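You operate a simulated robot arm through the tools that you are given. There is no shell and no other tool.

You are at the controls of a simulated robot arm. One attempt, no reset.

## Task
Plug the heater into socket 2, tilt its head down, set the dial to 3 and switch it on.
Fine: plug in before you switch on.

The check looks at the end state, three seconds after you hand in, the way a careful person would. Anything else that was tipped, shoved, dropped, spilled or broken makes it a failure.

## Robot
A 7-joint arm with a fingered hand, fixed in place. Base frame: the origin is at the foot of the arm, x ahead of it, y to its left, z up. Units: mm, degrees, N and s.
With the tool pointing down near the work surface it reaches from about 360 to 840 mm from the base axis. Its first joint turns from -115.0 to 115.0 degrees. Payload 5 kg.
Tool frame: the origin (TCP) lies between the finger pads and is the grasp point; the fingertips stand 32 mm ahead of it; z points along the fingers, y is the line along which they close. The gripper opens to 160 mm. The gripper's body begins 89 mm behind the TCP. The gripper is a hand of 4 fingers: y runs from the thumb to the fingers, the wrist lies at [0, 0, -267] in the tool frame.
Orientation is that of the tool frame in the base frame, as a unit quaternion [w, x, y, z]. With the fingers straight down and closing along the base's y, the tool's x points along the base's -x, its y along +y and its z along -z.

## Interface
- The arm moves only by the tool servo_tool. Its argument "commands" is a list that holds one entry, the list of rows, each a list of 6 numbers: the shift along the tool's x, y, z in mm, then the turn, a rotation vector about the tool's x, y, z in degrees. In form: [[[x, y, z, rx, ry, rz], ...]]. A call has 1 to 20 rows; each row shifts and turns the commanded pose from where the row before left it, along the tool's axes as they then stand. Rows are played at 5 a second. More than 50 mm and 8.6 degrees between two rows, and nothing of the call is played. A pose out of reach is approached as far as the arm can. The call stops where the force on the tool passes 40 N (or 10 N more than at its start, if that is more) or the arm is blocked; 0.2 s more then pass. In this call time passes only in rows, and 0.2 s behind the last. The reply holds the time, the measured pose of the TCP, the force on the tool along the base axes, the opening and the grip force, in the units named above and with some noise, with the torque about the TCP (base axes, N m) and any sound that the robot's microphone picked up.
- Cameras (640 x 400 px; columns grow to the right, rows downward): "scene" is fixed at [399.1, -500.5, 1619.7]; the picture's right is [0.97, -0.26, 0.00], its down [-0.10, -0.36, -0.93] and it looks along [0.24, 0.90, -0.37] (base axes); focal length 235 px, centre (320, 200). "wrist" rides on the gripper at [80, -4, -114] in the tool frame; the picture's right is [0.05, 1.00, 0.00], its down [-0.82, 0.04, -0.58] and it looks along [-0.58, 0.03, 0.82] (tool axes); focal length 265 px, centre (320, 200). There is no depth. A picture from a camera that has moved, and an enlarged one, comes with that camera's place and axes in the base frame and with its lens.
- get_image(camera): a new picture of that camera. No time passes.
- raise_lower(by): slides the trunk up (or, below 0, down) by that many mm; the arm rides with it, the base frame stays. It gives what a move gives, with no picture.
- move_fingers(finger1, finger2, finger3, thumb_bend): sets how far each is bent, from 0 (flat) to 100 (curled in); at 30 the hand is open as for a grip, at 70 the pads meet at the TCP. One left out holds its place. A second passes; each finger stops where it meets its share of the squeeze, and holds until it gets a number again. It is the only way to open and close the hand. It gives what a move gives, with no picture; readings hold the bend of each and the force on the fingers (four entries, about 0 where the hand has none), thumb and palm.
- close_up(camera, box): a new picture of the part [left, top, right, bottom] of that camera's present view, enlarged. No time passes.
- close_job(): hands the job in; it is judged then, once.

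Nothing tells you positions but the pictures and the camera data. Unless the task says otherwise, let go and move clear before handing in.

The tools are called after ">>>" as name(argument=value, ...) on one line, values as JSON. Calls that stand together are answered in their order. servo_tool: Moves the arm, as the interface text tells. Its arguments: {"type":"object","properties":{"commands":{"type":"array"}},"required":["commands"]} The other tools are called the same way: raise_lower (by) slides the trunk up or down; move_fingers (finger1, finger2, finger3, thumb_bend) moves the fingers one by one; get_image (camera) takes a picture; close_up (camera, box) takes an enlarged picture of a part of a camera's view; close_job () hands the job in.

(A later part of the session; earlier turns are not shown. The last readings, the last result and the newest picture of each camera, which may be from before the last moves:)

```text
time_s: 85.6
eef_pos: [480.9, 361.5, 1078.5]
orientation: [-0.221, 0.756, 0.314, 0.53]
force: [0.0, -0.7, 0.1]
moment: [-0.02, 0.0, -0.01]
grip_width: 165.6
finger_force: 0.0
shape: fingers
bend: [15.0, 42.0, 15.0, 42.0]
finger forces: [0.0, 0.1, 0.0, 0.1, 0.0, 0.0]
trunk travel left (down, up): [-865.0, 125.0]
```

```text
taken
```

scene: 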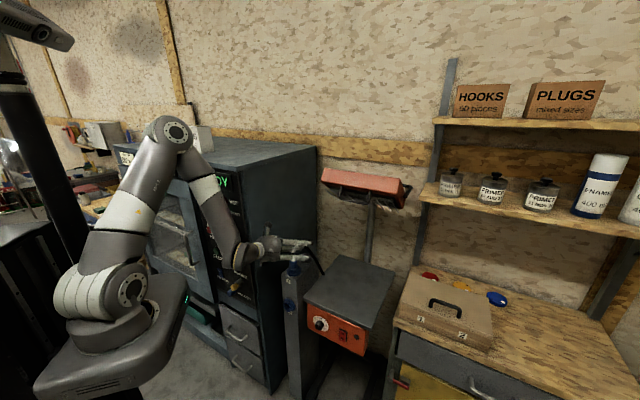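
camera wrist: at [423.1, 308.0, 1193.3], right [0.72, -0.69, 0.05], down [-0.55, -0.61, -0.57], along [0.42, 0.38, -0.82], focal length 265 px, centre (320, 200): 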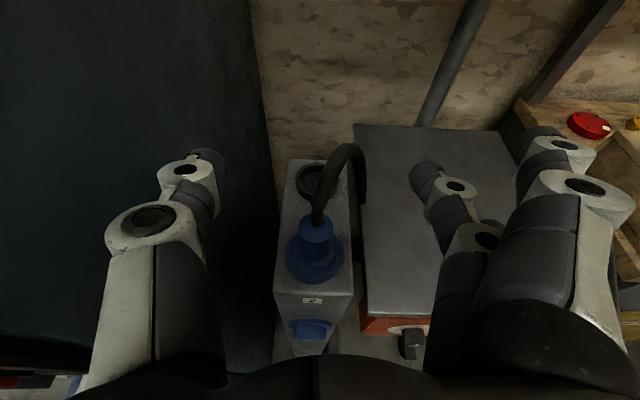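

The plug is in place. Next are the dial (about F 592, T 252, z 703) and the rocker (T≈365). I'll move right, level the hand and come down in front of the panel.

>>> servo_tool(commands=[[[0, 40, 0, 0, 0, 0], [0, 40, 0, 0, 0, 0], [0, 40, 0, 0, 0, 0], [0, 40, 0, 0, 0, 0], [0, 40, 0, 0, 0, 0], [0, 40, 0, 0, 0, 0], [0, 40, 0, 0, 0, 0], [0, 0, 0, 0, 7, 0], [0, 0, 0, 0, 7, 0], [0, 0, 0, 0, 6, 0], [0, 0, -35, 0, 0, 0], [0, 0, -35, 0, 0, 0], [0, 0, -35, 0, 0, 0], [0, 0, -35, 0, 0, 0], [0, 0, 0, 0, 0, 0]]])

>>> move_fingers(finger1=30, finger2=30, finger3=30, thumb_bend=30)

>>> get_image(camera="wrist")

>>> get_image(camera="scene")

```text
time_s: 88.8
eef_pos: [578.0, 64.8, 1075.8]
orientation: [-0.272, 0.652, 0.271, 0.654]
force: [0.1, -0.3, -0.2]
moment: [-0.02, -0.03, 0.01]
grip_width: 165.8
finger_force: 0.1
shape: fingers
bend: [15.0, 42.0, 15.0, 42.0]
finger forces: [0.0, 0.1, 0.0, 0.0, 0.0, 0.1]
trunk travel left (down, up): [-865.0, 125.0]
```

```text
time_s: 89.8
eef_pos: [579.2, 63.3, 1076.1]
orientation: [-0.272, 0.653, 0.272, 0.653]
force: [0.0, 1.1, 1.3]
moment: [0.02, 0.01, 0.03]
grip_width: 170.7
finger_force: 0.0
shape: fingers
bend: [30.0, 30.0, 30.0, 30.0]
finger forces: [0.0, 0.1, 0.0, 0.1, 0.1, 0.0]
trunk travel left (down, up): [-865.0, 125.0]
```

```text
taken
camera wrist: at [497.4, -14.2, 1157.6], right [0.71, -0.7, 0.05], down [-0.38, -0.44, -0.82], along [0.6, 0.56, -0.58], focal length 265 px, centre (320, 200)
```

wrist: 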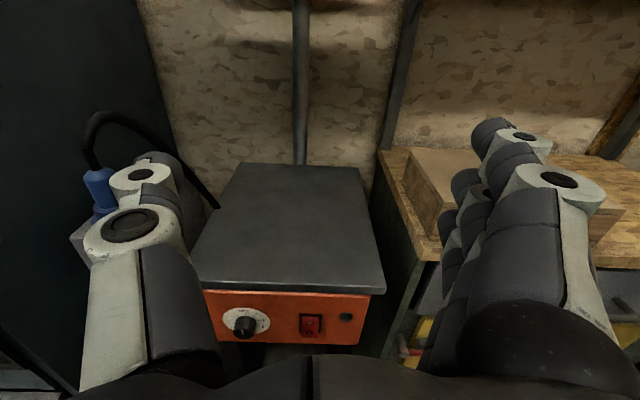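

```text
taken
```

scene: 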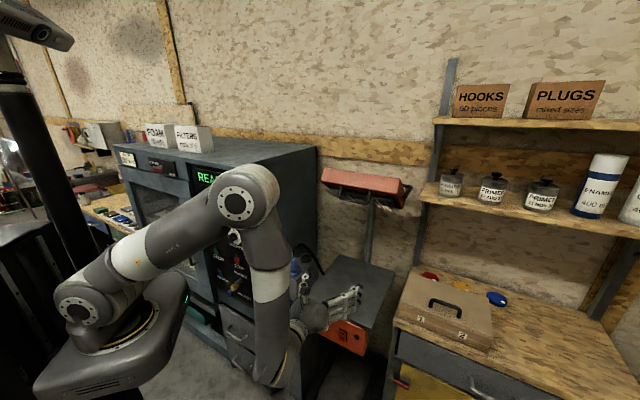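

I can see the panel well now, so I'll enlarge it.

>>> close_up(camera="wrist", box=[200, 280, 370, 360])

>>> close_up(camera="wrist", box=[210, 300, 280, 350])

>>> close_up(camera="wrist", box=[285, 300, 360, 350])

```text
3.76 times, centred on (285, 320) of wrist
camera zoom: at [497.4, -14.2, 1157.6], right [0.71, -0.7, 0.05], down [-0.38, -0.44, -0.82], along [0.6, 0.56, -0.58], focal length 999 px, centre (452, -252)
```

zoom: 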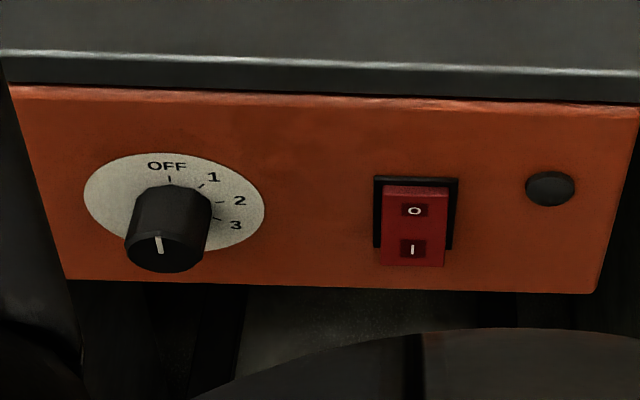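

```text
8.00 times, centred on (245, 325) of wrist
camera zoom: at [497.4, -14.2, 1157.6], right [0.71, -0.7, 0.05], down [-0.38, -0.44, -0.82], along [0.6, 0.56, -0.58], focal length 2123 px, centre (920, -800)
```

zoom: 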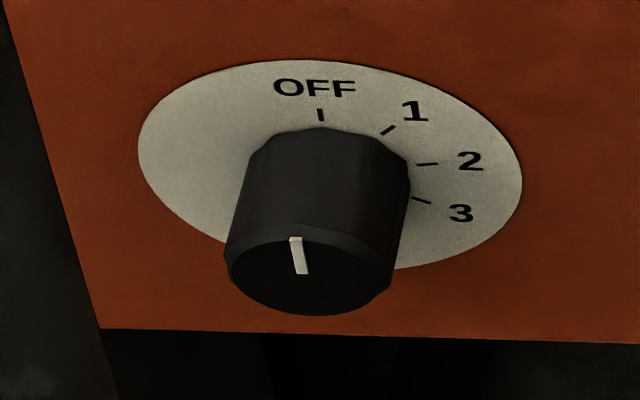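

```text
8.00 times, centred on (322, 325) of wrist
camera zoom: at [497.4, -14.2, 1157.6], right [0.71, -0.7, 0.05], down [-0.38, -0.44, -0.82], along [0.6, 0.56, -0.58], focal length 2123 px, centre (300, -800)
```

zoom: 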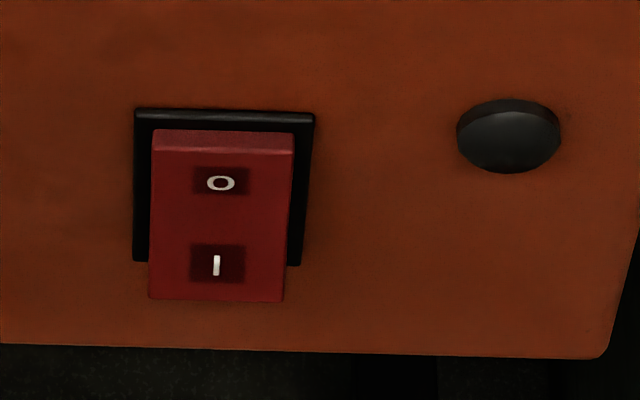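

The pointer is at OFF, with 1, 2 and 3 going clockwise. The rocker is at O, and I must press its lower half (I). I'll lower the trunk to get a closer, more frontal view.

>>> raise_lower(by=-330)

>>> get_image(camera="wrist")

>>> close_up(camera="wrist", box=[140, 150, 460, 320])

>>> get_image(camera="scene")

```text
time_s: 93.0
eef_pos: [578.8, 64.5, 745.5]
orientation: [-0.272, 0.653, 0.272, 0.653]
force: [-0.7, -0.4, 0.1]
moment: [0.02, 0.05, -0.02]
grip_width: 171.0
finger_force: 0.1
shape: fingers
bend: [30.0, 30.0, 30.0, 30.0]
finger forces: [0.0, 0.0, 0.0, 0.0, 0.1, 0.0]
trunk travel left (down, up): [-535.0, 455.0]
```

```text
taken
camera wrist: at [497.4, -14.2, 827.7], right [0.71, -0.7, 0.05], down [-0.38, -0.44, -0.82], along [0.6, 0.56, -0.58], focal length 265 px, centre (320, 200)
```

wrist: 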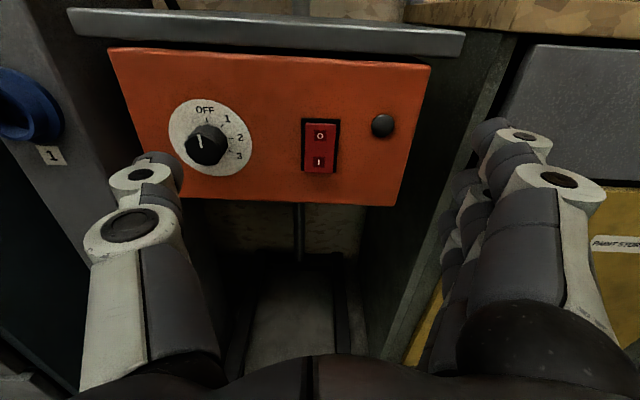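

```text
2.00 times, centred on (300, 235) of wrist
camera zoom: at [497.4, -14.2, 827.7], right [0.71, -0.7, 0.05], down [-0.38, -0.44, -0.82], along [0.6, 0.56, -0.58], focal length 531 px, centre (360, 130)
```

zoom: 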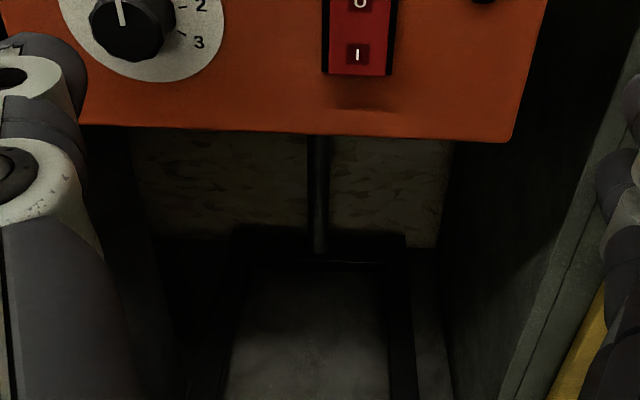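

```text
taken
```

scene: 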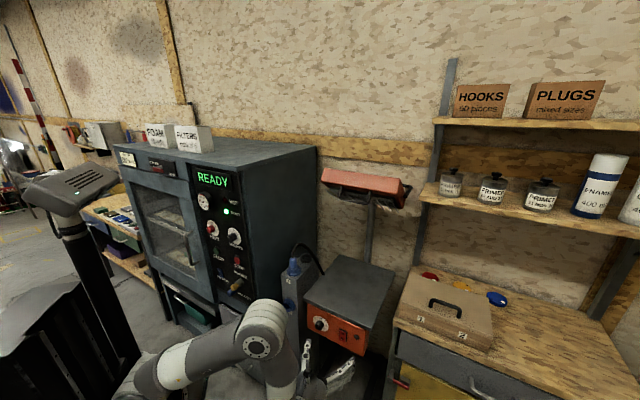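

>>> close_up(camera="wrist", box=[100, 40, 440, 210])

>>> close_up(camera="wrist", box=[160, 90, 260, 180])

>>> close_up(camera="wrist", box=[280, 100, 400, 185])

```text
1.88 times, centred on (270, 125) of wrist
camera zoom: at [497.4, -14.2, 827.7], right [0.71, -0.7, 0.05], down [-0.38, -0.44, -0.82], along [0.6, 0.56, -0.58], focal length 500 px, centre (414, 341)
```

zoom: 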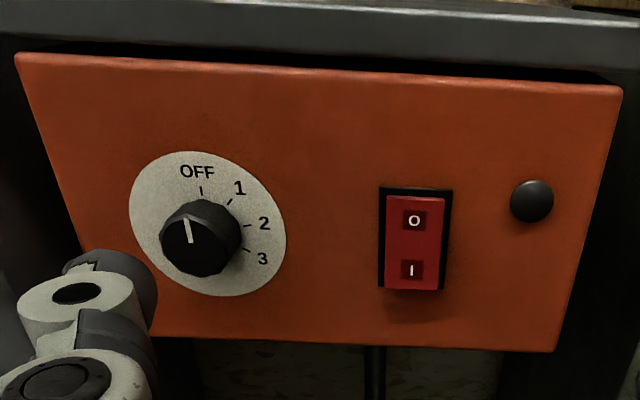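

```text
4.44 times, centred on (210, 135) of wrist
camera zoom: at [497.4, -14.2, 827.7], right [0.71, -0.7, 0.05], down [-0.38, -0.44, -0.82], along [0.6, 0.56, -0.58], focal length 1180 px, centre (809, 489)
```

zoom: 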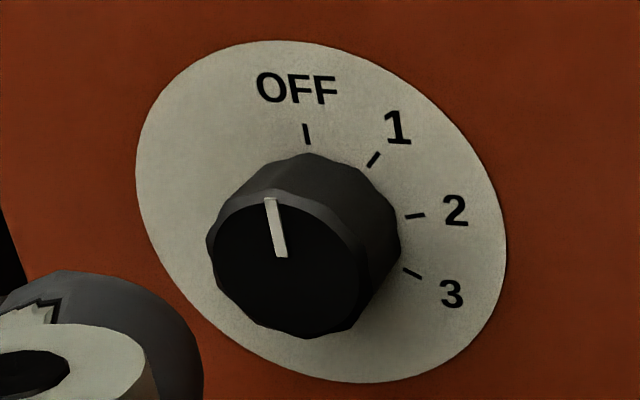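

```text
4.71 times, centred on (340, 142) of wrist
camera zoom: at [497.4, -14.2, 827.7], right [0.71, -0.7, 0.05], down [-0.38, -0.44, -0.82], along [0.6, 0.56, -0.58], focal length 1249 px, centre (226, 471)
```

zoom: 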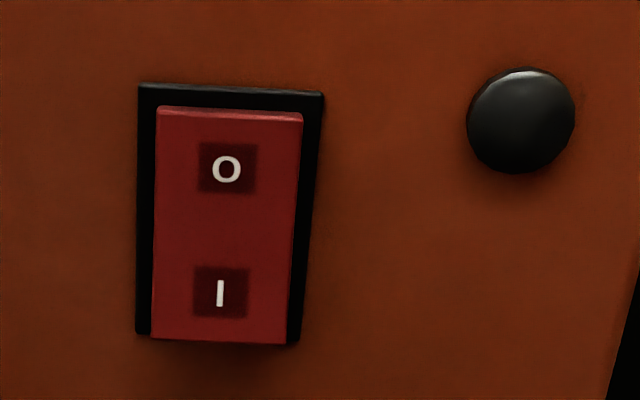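

I triangulate the dial centre at F≈593, T≈258, z≈718, with the knob about 32 mm in diameter protruding about 22 mm. The marks are about 40° apart, so 3 is about 120° clockwise. I'll get in front of it, curl the side fingers away and pre-roll the hand by -105°.

>>> move_fingers(finger1=100, finger2=45, finger3=100, thumb_bend=45)

>>> servo_tool(commands=[[[-6.75, -26.4, 10, 0, 0, 0], [-6.75, -26.4, 10, 0, 0, 0], [-6.75, -26.4, 10, 0, 0, 0], [-6.75, -26.4, 10, 0, 0, 0], [0, 0, 0, 0, 0, -8.1], [0, 0, 0, 0, 0, -8.1], [0, 0, 0, 0, 0, -8.1], [0, 0, 0, 0, 0, -8.1], [0, 0, 0, 0, 0, -8.1], [0, 0, 0, 0, 0, -8.1], [0, 0, 0, 0, 0, -8.1], [0, 0, 0, 0, 0, -8.1], [0, 0, 0, 0, 0, -8.1], [0, 0, 0, 0, 0, -8.1], [0, 0, 0, 0, 0, -8.0], [0, 0, 0, 0, 0, -8.0], [0, 0, 0, 0, 0, -8.0], [0, 0, 0, 0, 0, 0]]])

>>> get_image(camera="wrist")

>>> get_image(camera="scene")

```text
time_s: 94.0
eef_pos: [579.4, 64.2, 747.0]
orientation: [-0.273, 0.652, 0.271, 0.653]
force: [-0.7, -0.7, 0.2]
moment: [0.04, 0.02, -0.01]
grip_width: 66.0
finger_force: 0.0
shape: fingers
bend: [100.0, 45.0, 100.0, 45.0]
finger forces: [0.0, 0.0, 0.0, 0.0, 0.0, 0.0]
trunk travel left (down, up): [-535.0, 455.0]
```

```text
time_s: 97.8
eef_pos: [570.3, 176.7, 780.0]
orientation: [-0.015, 0.508, 0.494, 0.706]
force: [1.1, 0.4, 0.6]
moment: [0.02, -0.02, 0.02]
grip_width: 65.8
finger_force: 0.0
shape: fingers
bend: [100.0, 45.0, 100.0, 45.0]
finger forces: [0.1, 0.0, 0.0, 0.0, 0.0, 0.0]
out of reach, approached as far as the arm can: row 9, 10, 11, 12, 13, 14, 15, 16, 17
trunk travel left (down, up): [-535.0, 455.0]
```

```text
taken
camera wrist: at [450.7, 136.2, 836.9], right [0.5, -0.49, 0.72], down [0.01, -0.82, -0.57], along [0.87, 0.29, -0.4], focal length 265 px, centre (320, 200)
```

wrist: 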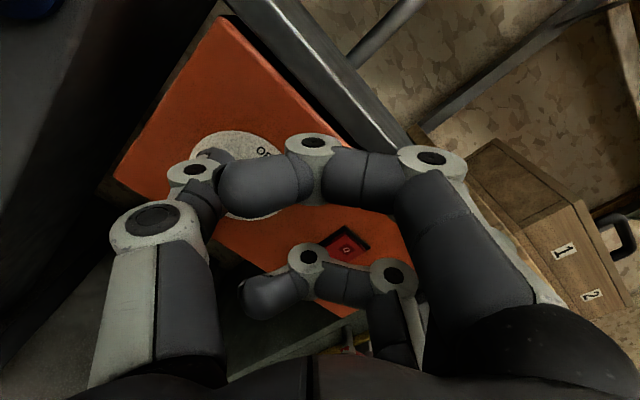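

```text
taken
```

scene: 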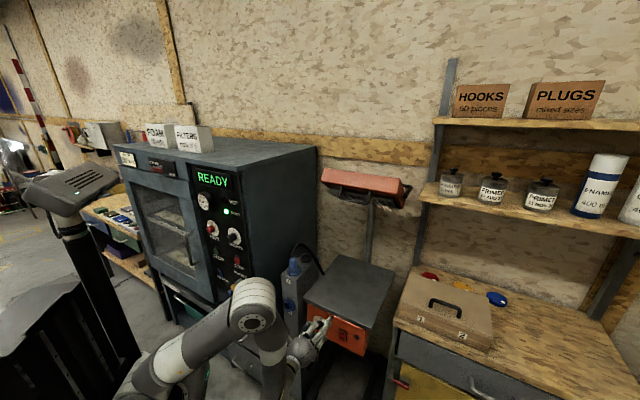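

The roll stalled at about -43° (joint limit in this low posture), and nothing was touched. I'll back out, level the roll, raise the arm and lower the trunk by the same amount. That gives the posture that rolled freely earlier.

>>> servo_tool(commands=[[[0, 0, -15, 0, 0, 0], [-20, 22, -15, 0, 0, 0], [-20, 22, -15, 0, 0, 0], [-20, 22, -10, 0, 0, 0], [0, 0, 0, 0, 0, 8.4], [0, 0, 0, 0, 0, 8.4], [0, 0, 0, 0, 0, 8.4], [0, 0, 0, 0, 0, 8.4], [0, 0, 0, 0, 0, 8.4], [0, 0, 0, 0, 0, 0]]])

>>> get_image(camera="wrist")

```text
time_s: 100.0
eef_pos: [595.7, 75.8, 780.1]
orientation: [-0.267, 0.651, 0.279, 0.653]
force: [-0.1, -0.1, -0.5]
moment: [-0.02, -0.01, -0.02]
grip_width: 65.9
finger_force: 0.1
shape: fingers
bend: [100.0, 45.0, 100.0, 45.0]
finger forces: [0.0, 0.1, 0.0, 0.1, 0.1, 0.0]
trunk travel left (down, up): [-535.0, 455.0]
```

```text
taken
camera wrist: at [513.2, -2.4, 862.2], right [0.71, -0.7, 0.07], down [-0.37, -0.45, -0.81], along [0.6, 0.55, -0.58], focal length 265 px, centre (320, 200)
```

wrist: 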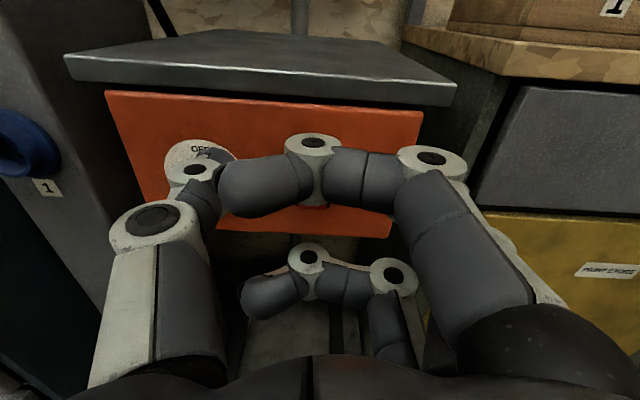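

Now I'll raise the arm 250 mm relative to the trunk, then lower the trunk 310 mm.

>>> servo_tool(commands=[[[42, 0, -3, 0, 0, 0], [42, 0, -3, 0, 0, 0], [42, 0, -3, 0, 0, 0], [42, 0, -3, 0, 0, 0], [42, 0, -3, 0, 0, 0], [42, 0, -3, 0, 0, 0], [0, 0, 0, 0, 0, 0]]])

>>> raise_lower(by=-310)

>>> get_image(camera="scene")

>>> get_image(camera="wrist")

```text
time_s: 101.7
eef_pos: [580.6, 65.6, 1033.9]
orientation: [-0.267, 0.651, 0.278, 0.654]
force: [0.4, 0.7, 0.5]
moment: [-0.01, -0.02, -0.04]
grip_width: 65.4
finger_force: 0.0
shape: fingers
bend: [100.0, 45.0, 100.0, 45.0]
finger forces: [0.0, 0.1, 0.0, 0.0, 0.0, 0.0]
trunk travel left (down, up): [-535.0, 455.0]
```

```text
time_s: 104.7
eef_pos: [580.8, 64.9, 722.8]
orientation: [-0.267, 0.651, 0.279, 0.654]
force: [-0.2, 0.6, 0.2]
moment: [0.0, 0.0, -0.04]
grip_width: 65.8
finger_force: 0.1
shape: fingers
bend: [100.0, 45.0, 100.0, 45.0]
finger forces: [0.0, 0.1, 0.0, 0.0, 0.0, 0.1]
trunk travel left (down, up): [-225.0, 765.0]
```

```text
taken
```

scene: 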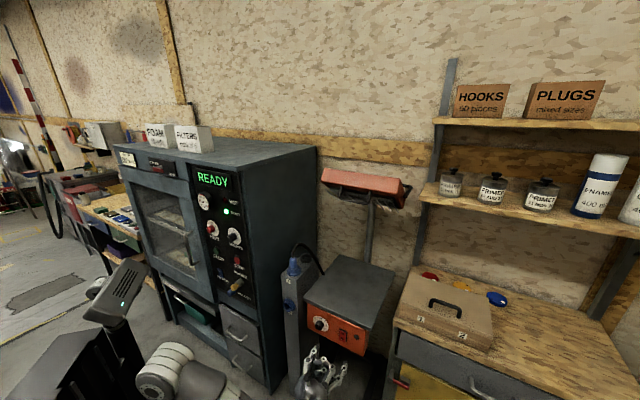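

```text
taken
camera wrist: at [498.1, -12.3, 804.9], right [0.71, -0.7, 0.07], down [-0.37, -0.45, -0.81], along [0.6, 0.55, -0.58], focal length 265 px, centre (320, 200)
```

wrist: 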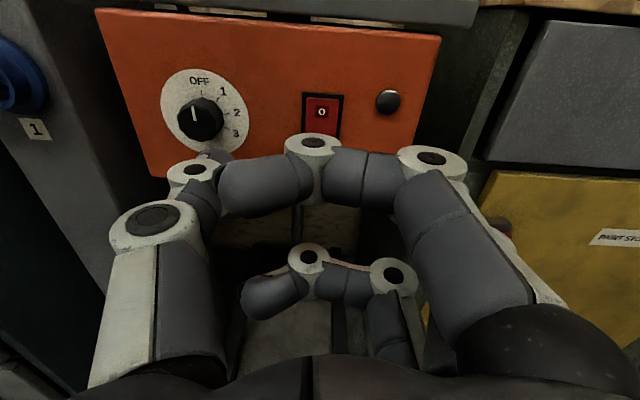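

In this posture I'll try the roll again, here in free space.

>>> servo_tool(commands=[[[0, 0, 0, 0, 0, -8.1], [0, 0, 0, 0, 0, -8.1], [0, 0, 0, 0, 0, -8.1], [0, 0, 0, 0, 0, -8.1], [0, 0, 0, 0, 0, -8.1], [0, 0, 0, 0, 0, -8.1], [0, 0, 0, 0, 0, -8.1], [0, 0, 0, 0, 0, -8.1], [0, 0, 0, 0, 0, -8.1], [0, 0, 0, 0, 0, -8.1], [0, 0, 0, 0, 0, -8.0], [0, 0, 0, 0, 0, -8.0], [0, 0, 0, 0, 0, -8.0], [0, 0, 0, 0, 0, 0]]])

>>> get_image(camera="wrist")

```text
time_s: 107.7
eef_pos: [581.4, 64.9, 722.0]
orientation: [0.291, 0.246, 0.664, 0.644]
force: [0.3, 0.3, 0.8]
moment: [0.0, 0.03, 0.02]
grip_width: 65.8
finger_force: 0.1
shape: fingers
bend: [100.0, 45.0, 100.0, 45.0]
finger forces: [0.1, 0.0, 0.1, 0.0, 0.0, 0.0]
out of reach, approached as far as the arm can: row 12, 13
trunk travel left (down, up): [-225.0, 765.0]
```

```text
taken
camera wrist: at [445.2, 39.4, 715.2], right [-0.08, 0.09, 0.99], down [0.17, -0.98, 0.1], along [0.98, 0.18, 0.07], focal length 265 px, centre (320, 200)
```

wrist: 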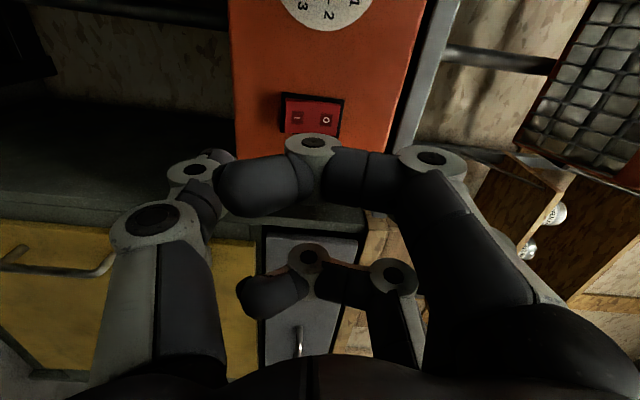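

The roll reached -93°, which is its limit here. I'll start from -82° and end near +38°. Now I'll move left in front of the knob.

>>> servo_tool(commands=[[[0, 0, 0, 0, 0, 6], [0, 0, 0, 0, 0, 6], [26.4, -4.6, 11, 0, 0, 0], [26.4, -4.6, 11, 0, 0, 0], [26.4, -4.6, 11, 0, 0, 0], [26.4, -4.6, 11, 0, 0, 0], [0, 0, 0, 0, 0, 0]]])

>>> get_image(camera="wrist")

```text
time_s: 109.3
eef_pos: [535.4, 170.5, 719.5]
orientation: [0.222, 0.315, 0.634, 0.671]
force: [0.0, 0.4, -0.2]
moment: [-0.02, -0.01, 0.0]
grip_width: 65.7
finger_force: 0.1
shape: fingers
bend: [100.0, 45.0, 100.0, 45.0]
finger forces: [0.1, 0.0, 0.0, 0.1, 0.1, 0.1]
trunk travel left (down, up): [-225.0, 765.0]
```

```text
taken
camera wrist: at [399.7, 145.4, 728.5], right [0.07, -0.06, 1.0], down [0.17, -0.98, -0.07], along [0.98, 0.18, -0.05], focal length 265 px, centre (320, 200)
```

wrist: 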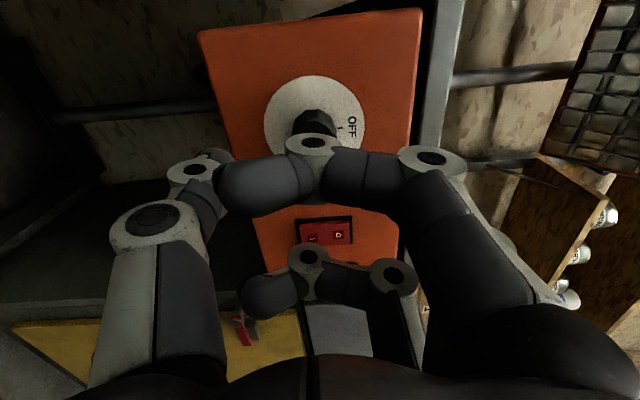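

>>> close_up(camera="wrist", box=[240, 60, 400, 180])

```text
3.33 times, centred on (320, 120) of wrist
camera zoom: at [399.7, 145.4, 728.5], right [0.07, -0.06, 1.0], down [0.17, -0.98, -0.07], along [0.98, 0.18, -0.05], focal length 885 px, centre (320, 467)
```

zoom: 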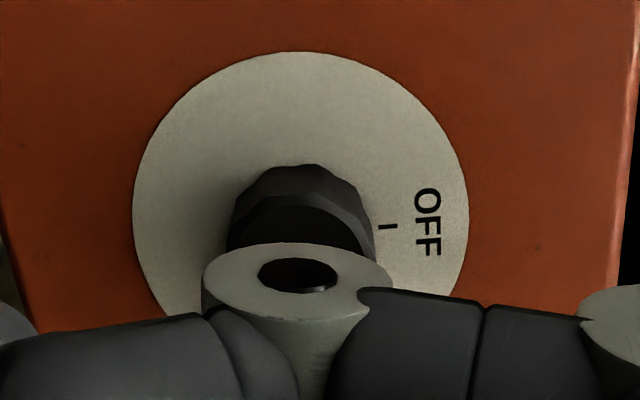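

The dial axis is about 4 mm lower and 4 mm further left than the TCP axis. I'll correct that and move forward.

>>> servo_tool(commands=[[[3.5, -4.5, 0, 0, 0, 0], [0, 0, 15, 0, 0, 0], [0, 0, 15, 0, 0, 0], [0, 0, 12, 0, 0, 0], [0, 0, 0, 0, 0, 0]]])

>>> get_image(camera="wrist")

>>> close_up(camera="wrist", box=[200, 90, 440, 250])

>>> close_up(camera="scene", box=[270, 290, 400, 400])

```text
time_s: 110.5
eef_pos: [562.2, 203.3, 715.3]
orientation: [0.221, 0.315, 0.634, 0.671]
force: [0.4, 0.4, -0.2]
moment: [-0.04, 0.01, -0.02]
grip_width: 65.7
finger_force: 0.1
shape: fingers
bend: [100.0, 45.0, 100.0, 45.0]
finger forces: [0.1, 0.0, 0.0, 0.1, 0.1, 0.0]
trunk travel left (down, up): [-225.0, 765.0]
```

```text
taken
camera wrist: at [426.5, 178.4, 724.7], right [0.07, -0.06, 1.0], down [0.17, -0.98, -0.07], along [0.98, 0.18, -0.05], focal length 265 px, centre (320, 200)
```

wrist: 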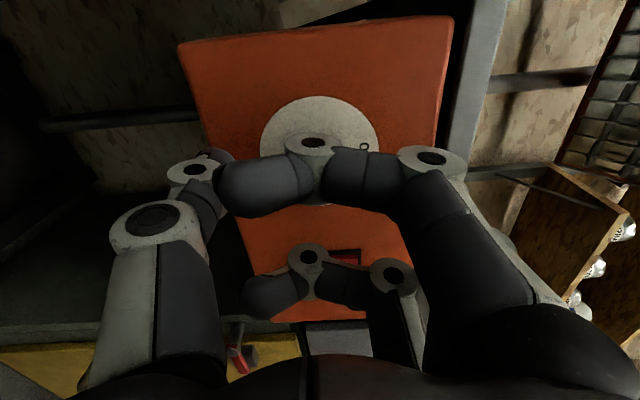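

```text
2.50 times, centred on (320, 170) of wrist
camera zoom: at [426.5, 178.4, 724.7], right [0.07, -0.06, 1.0], down [0.17, -0.98, -0.07], along [0.98, 0.18, -0.05], focal length 664 px, centre (320, 275)
```

zoom: 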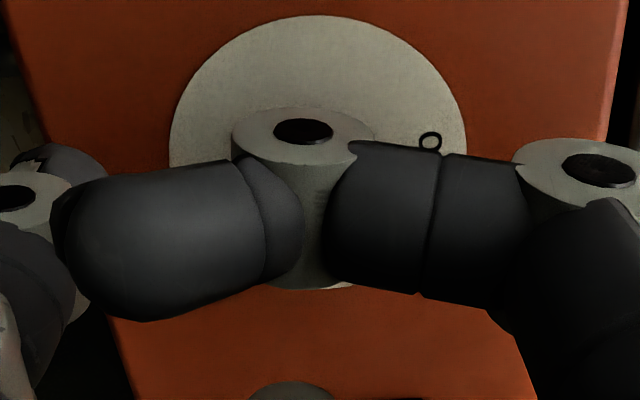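

```text
3.64 times, centred on (335, 345) of scene
camera zoom: at [399.1, -500.5, 1619.7], right [0.97, -0.26, 0.0], down [-0.1, -0.36, -0.93], along [0.24, 0.9, -0.37], focal length 854 px, centre (266, -327)
```

zoom: 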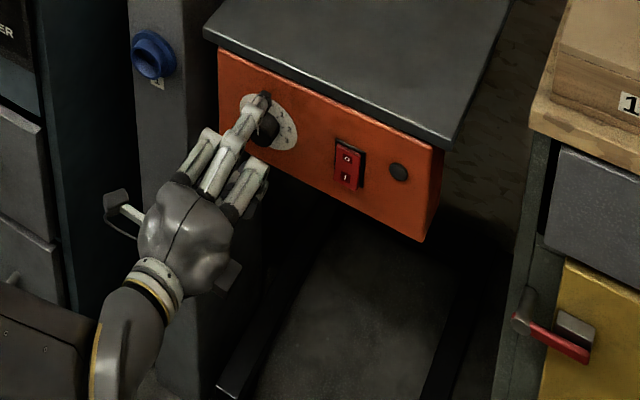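

Alignment is good (the dial is centred). I'll go forward 8 mm and close on the knob gradually.

>>> servo_tool(commands=[[[0, -0.5, 8, 0, 0, 0], [0, 0, 0, 0, 0, 0]]])

>>> move_fingers(finger2=58, thumb_bend=58)

>>> close_up(camera="scene", box=[295, 300, 355, 345])

>>> close_up(camera="wrist", box=[200, 90, 440, 250])

```text
time_s: 111.1
eef_pos: [566.9, 208.2, 715.9]
orientation: [0.223, 0.314, 0.634, 0.67]
force: [-0.3, -0.2, 0.2]
moment: [-0.02, 0.02, -0.01]
grip_width: 65.9
finger_force: 0.1
shape: fingers
bend: [100.0, 45.0, 100.0, 45.0]
finger forces: [0.0, 0.0, 0.0, 0.0, 0.1, 0.0]
trunk travel left (down, up): [-225.0, 765.0]
```

```text
time_s: 112.1
eef_pos: [566.6, 208.5, 715.9]
orientation: [0.221, 0.314, 0.635, 0.67]
force: [0.4, 0.0, -0.1]
moment: [-0.01, 0.01, -0.01]
grip_width: 57.6
finger_force: 0.1
shape: fingers
bend: [100.0, 57.0, 100.0, 57.0]
finger forces: [0.0, 0.0, 0.1, 0.1, 0.1, 0.0]
trunk travel left (down, up): [-225.0, 765.0]
```

```text
8.89 times, centred on (325, 322) of scene
camera zoom: at [399.1, -500.5, 1619.7], right [0.97, -0.26, 0.0], down [-0.1, -0.36, -0.93], along [0.24, 0.9, -0.37], focal length 2088 px, centre (276, -889)
```

zoom: 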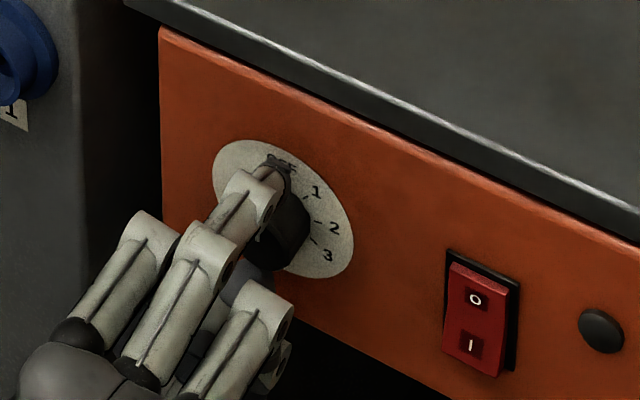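

```text
2.50 times, centred on (320, 170) of wrist
camera zoom: at [431.6, 184.0, 724.1], right [0.07, -0.06, 1.0], down [0.17, -0.98, -0.07], along [0.98, 0.18, -0.05], focal length 664 px, centre (320, 275)
```

zoom: 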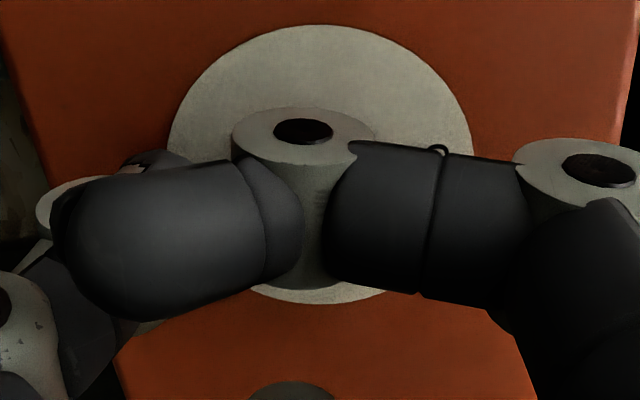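

>>> move_fingers(finger2=64, thumb_bend=63)

>>> close_up(camera="scene", box=[295, 300, 355, 345])

```text
time_s: 113.1
eef_pos: [566.5, 209.9, 715.1]
orientation: [0.222, 0.314, 0.635, 0.67]
force: [0.2, 0.2, -0.1]
moment: [0.02, 0.03, 0.0]
grip_width: 54.0
finger_force: 1.8
shape: fingers
bend: [100.0, 62.0, 100.0, 62.0]
finger forces: [0.0, 1.9, 0.0, 0.1, 1.7, 0.0]
trunk travel left (down, up): [-225.0, 765.0]
```

```text
8.89 times, centred on (325, 322) of scene
camera zoom: at [399.1, -500.5, 1619.7], right [0.97, -0.26, 0.0], down [-0.1, -0.36, -0.93], along [0.24, 0.9, -0.37], focal length 2088 px, centre (276, -889)
```

zoom: 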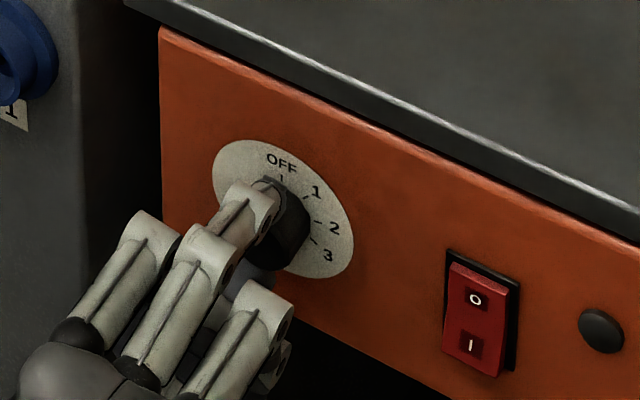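

Both tips meet the knob evenly. I'll tighten the grip and start turning clockwise.

>>> move_fingers(finger2=76, thumb_bend=69)

>>> servo_tool(commands=[[[0, 0, 0, 0, 0, 6], [0, 0, 0, 0, 0, 6], [0, 0, 0, 0, 0, 6], [0, 0, 0, 0, 0, 6], [0, 0, 0, 0, 0, 0]]])

>>> close_up(camera="scene", box=[295, 300, 355, 345])

>>> get_image(camera="wrist")

```text
time_s: 114.1
eef_pos: [568.0, 209.1, 715.8]
orientation: [0.222, 0.314, 0.635, 0.67]
force: [2.9, 3.0, -2.2]
moment: [-0.01, -0.02, 0.01]
grip_width: 53.5
finger_force: 9.3
shape: fingers
bend: [100.0, 63.0, 100.0, 65.0]
finger forces: [0.0, 8.3, 0.1, 0.0, 10.8, 0.0]
trunk travel left (down, up): [-225.0, 765.0]
```

```text
time_s: 115.3
eef_pos: [566.4, 210.3, 715.2]
orientation: [0.077, 0.44, 0.555, 0.702]
force: [2.4, 0.9, 1.8]
moment: [0.12, -0.1, -0.06]
grip_width: 52.9
finger_force: 10.0
shape: fingers
bend: [100.0, 63.0, 100.0, 66.0]
finger forces: [0.0, 11.3, 0.1, 0.1, 8.9, 0.0]
trunk travel left (down, up): [-225.0, 765.0]
```

```text
8.89 times, centred on (325, 322) of scene
camera zoom: at [399.1, -500.5, 1619.7], right [0.97, -0.26, 0.0], down [-0.1, -0.36, -0.93], along [0.24, 0.9, -0.37], focal length 2088 px, centre (276, -889)
```

zoom: 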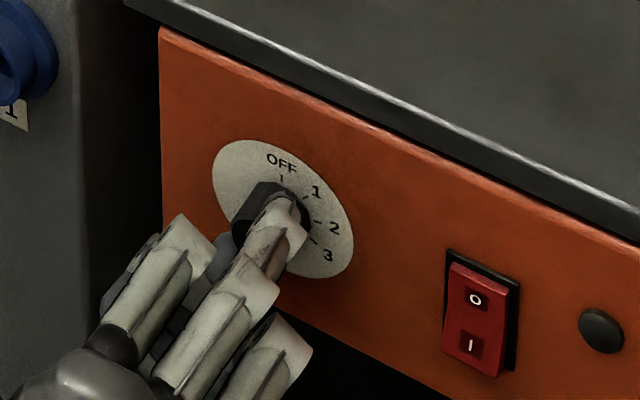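

```text
taken
camera wrist: at [438.9, 178.0, 755.8], right [0.35, -0.34, 0.87], down [0.1, -0.91, -0.4], along [0.93, 0.23, -0.28], focal length 265 px, centre (320, 200)
```

wrist: 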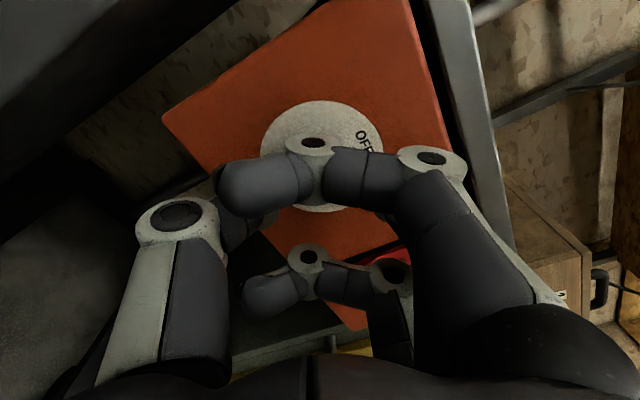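

The grip is holding. I'll continue turning to about 120° in total.

>>> servo_tool(commands=[[[0, 0, 0, 0, 0, 6], [0, 0, 0, 0, 0, 6], [0, 0, 0, 0, 0, 6], [0, 0, 0, 0, 0, 6], [0, 0, 0, 0, 0, 6], [0, 0, 0, 0, 0, 6], [0, 0, 0, 0, 0, 6], [0, 0, 0, 0, 0, 6], [0, 0, 0, 0, 0, 0]]])

>>> close_up(camera="scene", box=[295, 300, 355, 345])

>>> close_up(camera="wrist", box=[200, 90, 440, 250])

```text
time_s: 117.3
eef_pos: [566.2, 209.1, 715.8]
orientation: [-0.214, 0.628, 0.327, 0.673]
force: [2.6, -2.2, 8.4]
moment: [0.13, -0.17, -0.19]
grip_width: 52.7
finger_force: 10.2
shape: fingers
bend: [100.0, 63.0, 100.0, 66.0]
finger forces: [0.0, 12.4, 0.1, 0.1, 7.2, 0.0]
trunk travel left (down, up): [-225.0, 765.0]
```

```text
8.89 times, centred on (325, 322) of scene
camera zoom: at [399.1, -500.5, 1619.7], right [0.97, -0.26, 0.0], down [-0.1, -0.36, -0.93], along [0.24, 0.9, -0.37], focal length 2088 px, centre (276, -889)
```

zoom: 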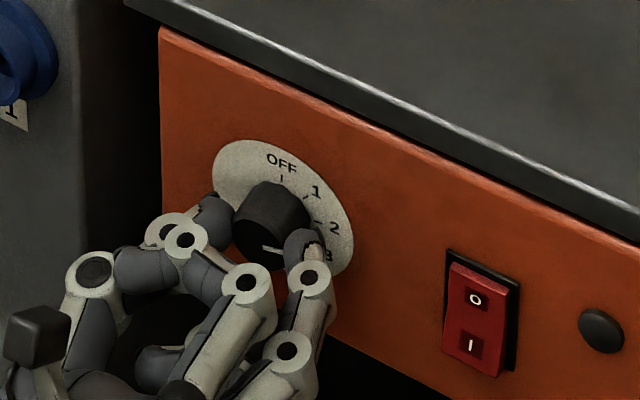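

```text
2.50 times, centred on (320, 170) of wrist
camera zoom: at [475.9, 141.3, 795.5], right [0.69, -0.69, 0.22], down [-0.28, -0.54, -0.79], along [0.66, 0.49, -0.56], focal length 664 px, centre (320, 275)
```

zoom: 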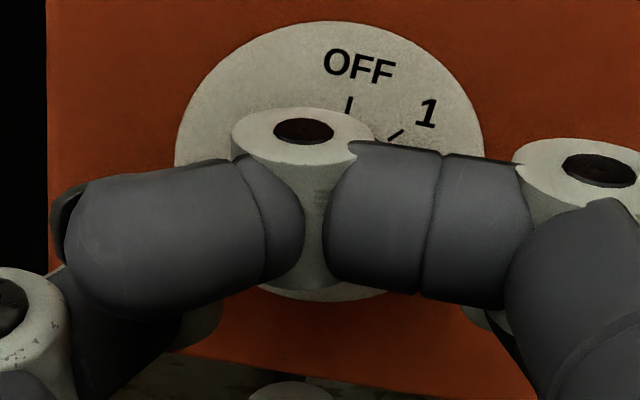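

The pointer is turning with the hand (about 72–80° so far). I'll turn the remaining ~48°.

>>> servo_tool(commands=[[[0, 0, 0, 0, 0, 6], [0, 0, 0, 0, 0, 6], [0, 0, 0, 0, 0, 6], [0, 0, 0, 0, 0, 6], [0, 0, 0, 0, 0, 6], [0, 0, 0, 0, 0, 6], [0, 0, 0, 0, 0, 0]]])

>>> close_up(camera="scene", box=[305, 308, 345, 338])

>>> get_image(camera="wrist")

```text
time_s: 118.9
eef_pos: [568.5, 208.9, 714.6]
orientation: [-0.412, 0.698, 0.119, 0.574]
force: [2.8, -5.4, 10.3]
moment: [0.13, -0.18, -0.19]
grip_width: 52.5
finger_force: 9.7
shape: fingers
bend: [100.0, 63.0, 100.0, 66.0]
finger forces: [0.1, 10.3, 0.1, 0.1, 9.3, 0.0]
trunk travel left (down, up): [-225.0, 765.0]
```

```text
13.33 times, centred on (325, 323) of scene
camera zoom: at [399.1, -500.5, 1619.7], right [0.97, -0.26, 0.0], down [-0.1, -0.36, -0.93], along [0.24, 0.9, -0.37], focal length 3132 px, centre (253, -1440)
```

zoom: 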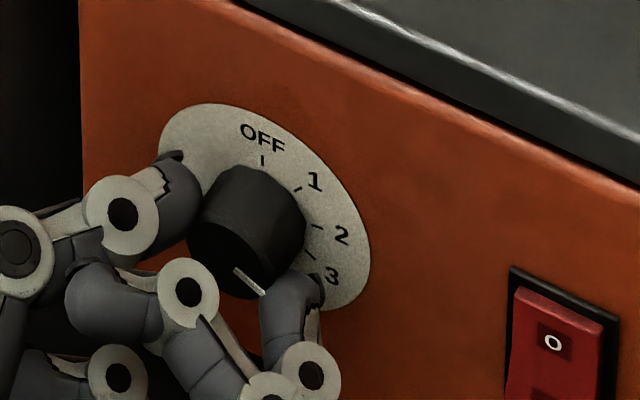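

```text
taken
camera wrist: at [511.3, 106.1, 790.9], right [0.65, -0.65, -0.39], down [-0.64, -0.19, -0.75], along [0.41, 0.74, -0.53], focal length 265 px, centre (320, 200)
```

wrist: 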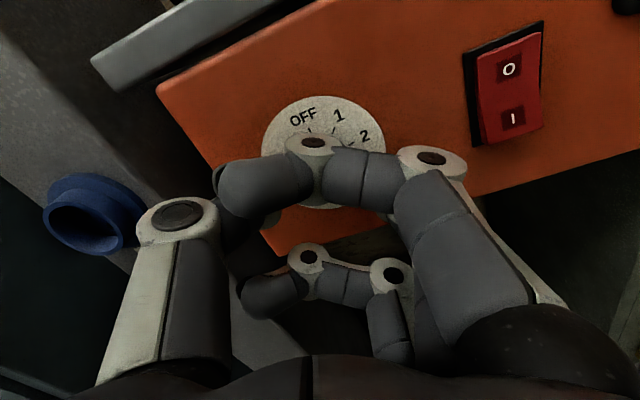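

>>> servo_tool(commands=[[[0, 0, 0, 0, 0, 6], [0, 0, 0, 0, 0, 6], [0, 0, 0, 0, 0, 0]]])

>>> close_up(camera="scene", box=[310, 310, 340, 335])

```text
time_s: 119.7
eef_pos: [565.9, 210.1, 713.9]
orientation: [-0.469, 0.707, 0.045, 0.527]
force: [2.7, -3.2, 6.0]
moment: [0.02, -0.13, -0.18]
grip_width: 52.8
finger_force: 10.3
shape: fingers
bend: [100.0, 63.0, 100.0, 66.0]
finger forces: [0.1, 9.9, 0.1, 0.1, 9.7, 0.0]
trunk travel left (down, up): [-225.0, 765.0]
```

```text
16.00 times, centred on (325, 322) of scene
camera zoom: at [399.1, -500.5, 1619.7], right [0.97, -0.26, 0.0], down [-0.1, -0.36, -0.93], along [0.24, 0.9, -0.37], focal length 3759 px, centre (240, -1760)
```

zoom: 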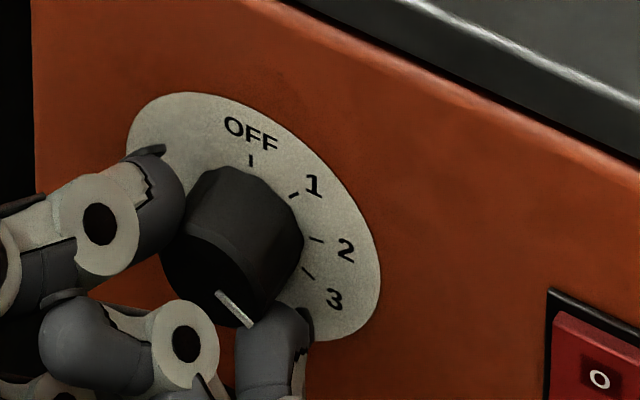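

The pointer is now parallel to the "3" tick. I'll release and check.

>>> move_fingers(finger2=45, thumb_bend=45)

>>> servo_tool(commands=[[[0, 0, -20, 0, 0, 0], [0, 0, -20, 0, 0, 0], [0, 0, 0, 0, 0, 0]]])

>>> close_up(camera="scene", box=[310, 310, 340, 335])

>>> get_image(camera="wrist")

```text
time_s: 120.7
eef_pos: [566.0, 210.8, 714.7]
orientation: [-0.469, 0.707, 0.045, 0.527]
force: [0.6, -0.3, -0.2]
moment: [0.0, -0.04, 0.02]
grip_width: 65.6
finger_force: 0.0
shape: fingers
bend: [100.0, 45.0, 100.0, 45.0]
finger forces: [0.2, 0.0, 0.1, 0.0, 0.1, 0.1]
trunk travel left (down, up): [-225.0, 765.0]
```

```text
time_s: 121.5
eef_pos: [539.1, 180.9, 714.9]
orientation: [-0.47, 0.706, 0.046, 0.527]
force: [-0.1, -0.4, -0.2]
moment: [0.01, -0.02, 0.01]
grip_width: 65.9
finger_force: 0.1
shape: fingers
bend: [100.0, 45.0, 100.0, 45.0]
finger forces: [0.0, 0.1, 0.0, 0.1, 0.1, 0.0]
trunk travel left (down, up): [-225.0, 765.0]
```

```text
16.00 times, centred on (325, 322) of scene
camera zoom: at [399.1, -500.5, 1619.7], right [0.97, -0.26, 0.0], down [-0.1, -0.36, -0.93], along [0.24, 0.9, -0.37], focal length 3759 px, centre (240, -1760)
```

zoom: 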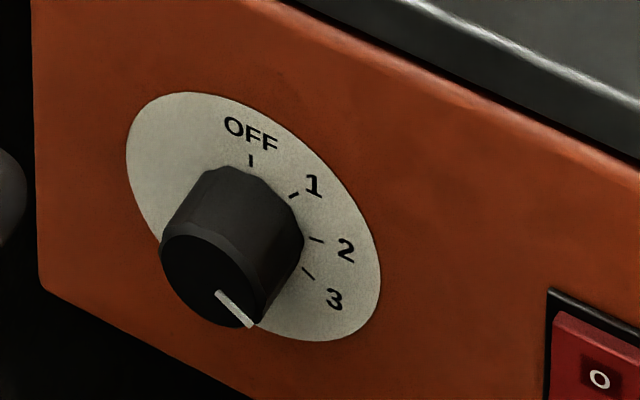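

```text
taken
camera wrist: at [494.0, 67.4, 781.6], right [0.58, -0.58, -0.57], down [-0.74, -0.08, -0.67], along [0.34, 0.81, -0.48], focal length 265 px, centre (320, 200)
```

wrist: 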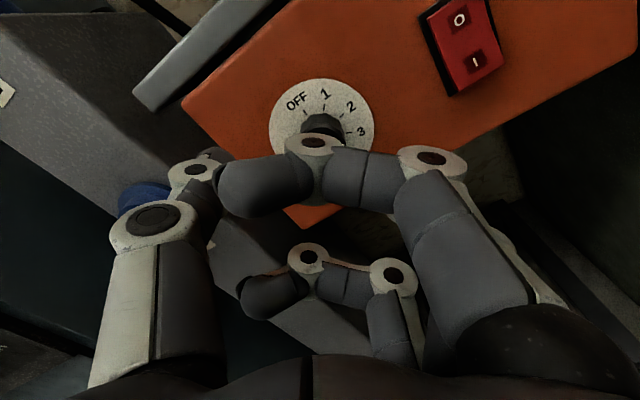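

The dial stays pointing at 3. Next comes the rocker. I'll roll back to level, shift down, extend one finger and curl the others.

>>> servo_tool(commands=[[[0, 0, -4, 0, 0, -7.6], [0, 0, 0, 0, 0, -7.6], [0, 0, 0, 0, 0, -7.6], [0, 0, 0, 0, 0, -7.6], [0, 0, 0, 0, 0, -7.6], [-25, 10, 0, 0, 0, 0], [-25, 10, 0, 0, 0, 0], [0, 0, 0, 0, 0, 0]]])

>>> move_fingers(finger1=30, finger2=100, finger3=100, thumb_bend=95)

>>> get_image(camera="wrist")

>>> get_image(camera="scene")

```text
time_s: 123.3
eef_pos: [552.1, 164.2, 665.4]
orientation: [-0.272, 0.654, 0.273, 0.652]
force: [0.4, 0.3, 0.9]
moment: [0.01, 0.02, -0.01]
grip_width: 65.9
finger_force: 0.2
shape: fingers
bend: [100.0, 45.0, 100.0, 45.0]
finger forces: [0.0, 0.0, 0.1, 0.0, 0.1, 0.0]
trunk travel left (down, up): [-225.0, 765.0]
```

```text
time_s: 124.3
eef_pos: [552.5, 165.0, 664.2]
orientation: [-0.273, 0.653, 0.273, 0.651]
force: [-0.2, -0.2, 1.0]
moment: [-0.05, -0.03, 0.01]
grip_width: 66.6
finger_force: 0.1
shape: fingers
bend: [30.0, 83.0, 100.0, 95.0]
finger forces: [0.0, 0.1, 0.1, 0.0, 0.0, 0.1]
trunk travel left (down, up): [-225.0, 765.0]
```

```text
taken
camera wrist: at [470.1, 86.3, 746.4], right [0.71, -0.7, 0.05], down [-0.38, -0.44, -0.81], along [0.59, 0.56, -0.58], focal length 265 px, centre (320, 200)
```

wrist: 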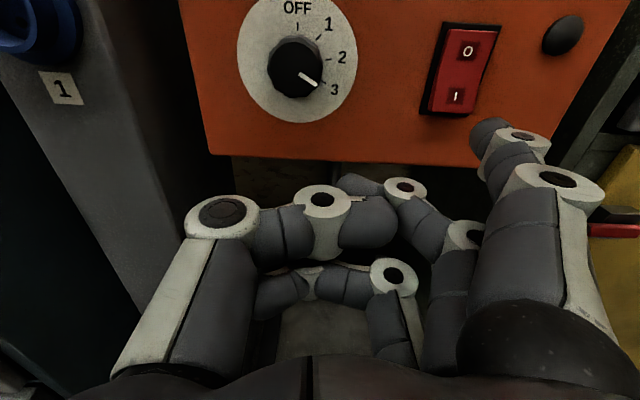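

```text
taken
```

scene: 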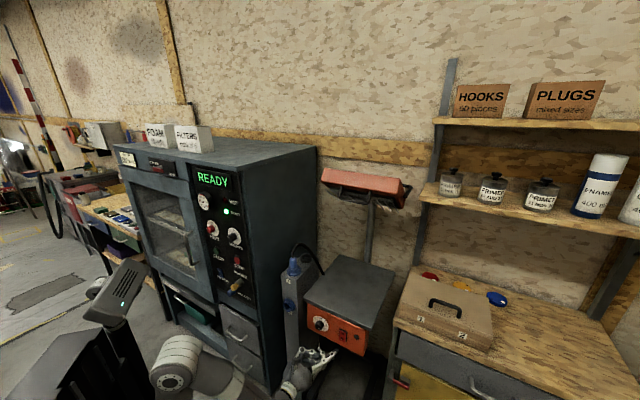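

Excellent: f1 is the upper finger, and the dial clearly shows 3. I'll enlarge the panel.

>>> close_up(camera="wrist", box=[230, 0, 370, 130])

>>> close_up(camera="wrist", box=[400, 10, 600, 200])

```text
3.08 times, centred on (300, 65) of wrist
camera zoom: at [470.1, 86.3, 746.4], right [0.71, -0.7, 0.05], down [-0.38, -0.44, -0.81], along [0.59, 0.56, -0.58], focal length 817 px, centre (382, 615)
```

zoom: 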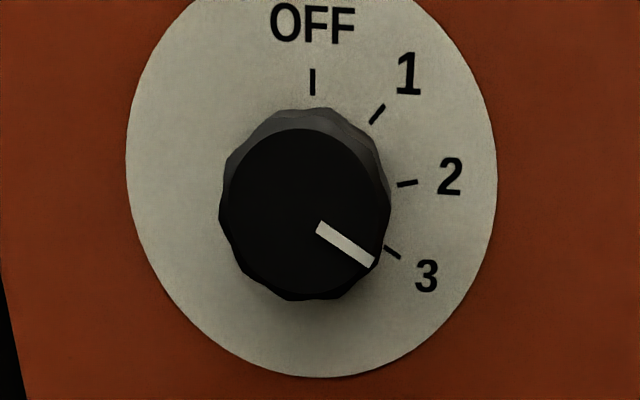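

```text
2.11 times, centred on (500, 105) of wrist
camera zoom: at [470.1, 86.3, 746.4], right [0.71, -0.7, 0.05], down [-0.38, -0.44, -0.81], along [0.59, 0.56, -0.58], focal length 559 px, centre (-59, 400)
```

zoom: 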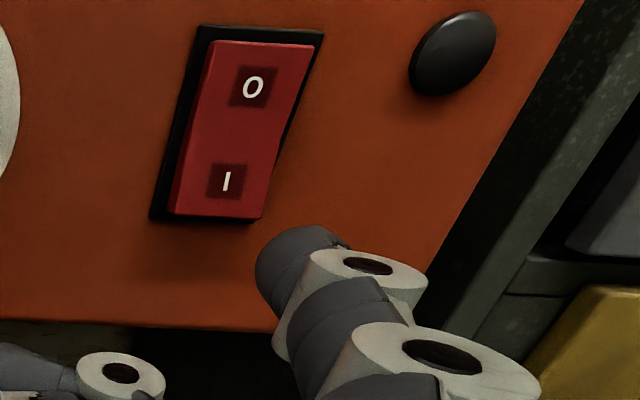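

The dial points exactly at 3. The extended fingertip lines up with the rocker's "I" half, so I'll raise 3 mm and advance.

>>> servo_tool(commands=[[[3, 0.8, 0, 0, 0, 0], [0, 0, 10, 0, 0, 0], [0, 0, 10, 0, 0, 0], [0, 0, 8, 0, 0, 0], [0, 0, 0, 0, 0, 0]]])

>>> close_up(camera="wrist", box=[400, 0, 600, 190])

>>> close_up(camera="scene", box=[310, 310, 380, 360])

```text
time_s: 125.5
eef_pos: [571.2, 185.0, 668.8]
orientation: [-0.273, 0.653, 0.273, 0.651]
force: [0.1, -0.3, -0.4]
moment: [0.03, -0.04, 0.01]
grip_width: 66.8
finger_force: 0.1
shape: fingers
bend: [30.0, 84.0, 100.0, 96.0]
finger forces: [0.0, 0.0, 0.0, 0.1, 0.1, 0.0]
trunk travel left (down, up): [-225.0, 765.0]
```

```text
2.11 times, centred on (500, 95) of wrist
camera zoom: at [489.9, 106.7, 750.1], right [0.71, -0.7, 0.05], down [-0.38, -0.44, -0.81], along [0.59, 0.56, -0.58], focal length 559 px, centre (-59, 421)
```

zoom: 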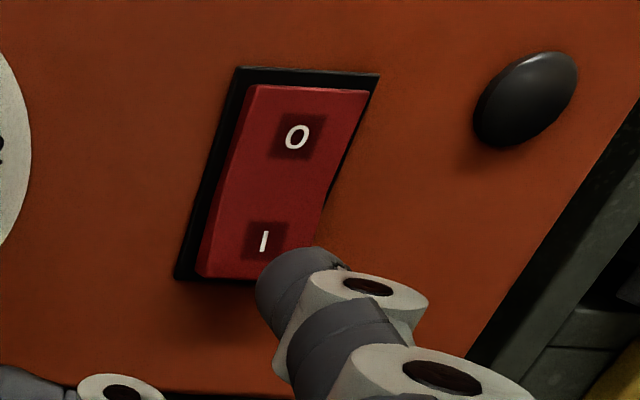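

```text
8.00 times, centred on (345, 335) of scene
camera zoom: at [399.1, -500.5, 1619.7], right [0.97, -0.26, 0.0], down [-0.1, -0.36, -0.93], along [0.24, 0.9, -0.37], focal length 1879 px, centre (120, -880)
```

zoom: 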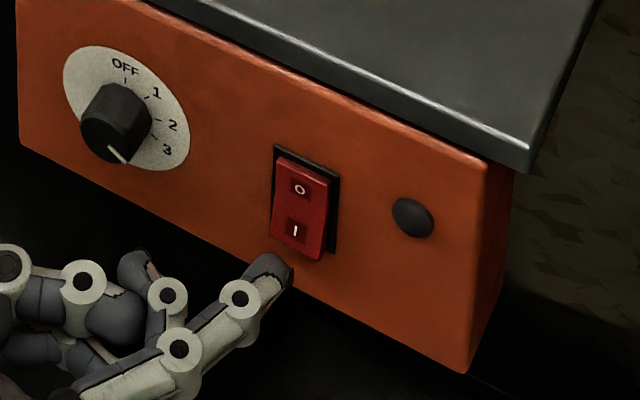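

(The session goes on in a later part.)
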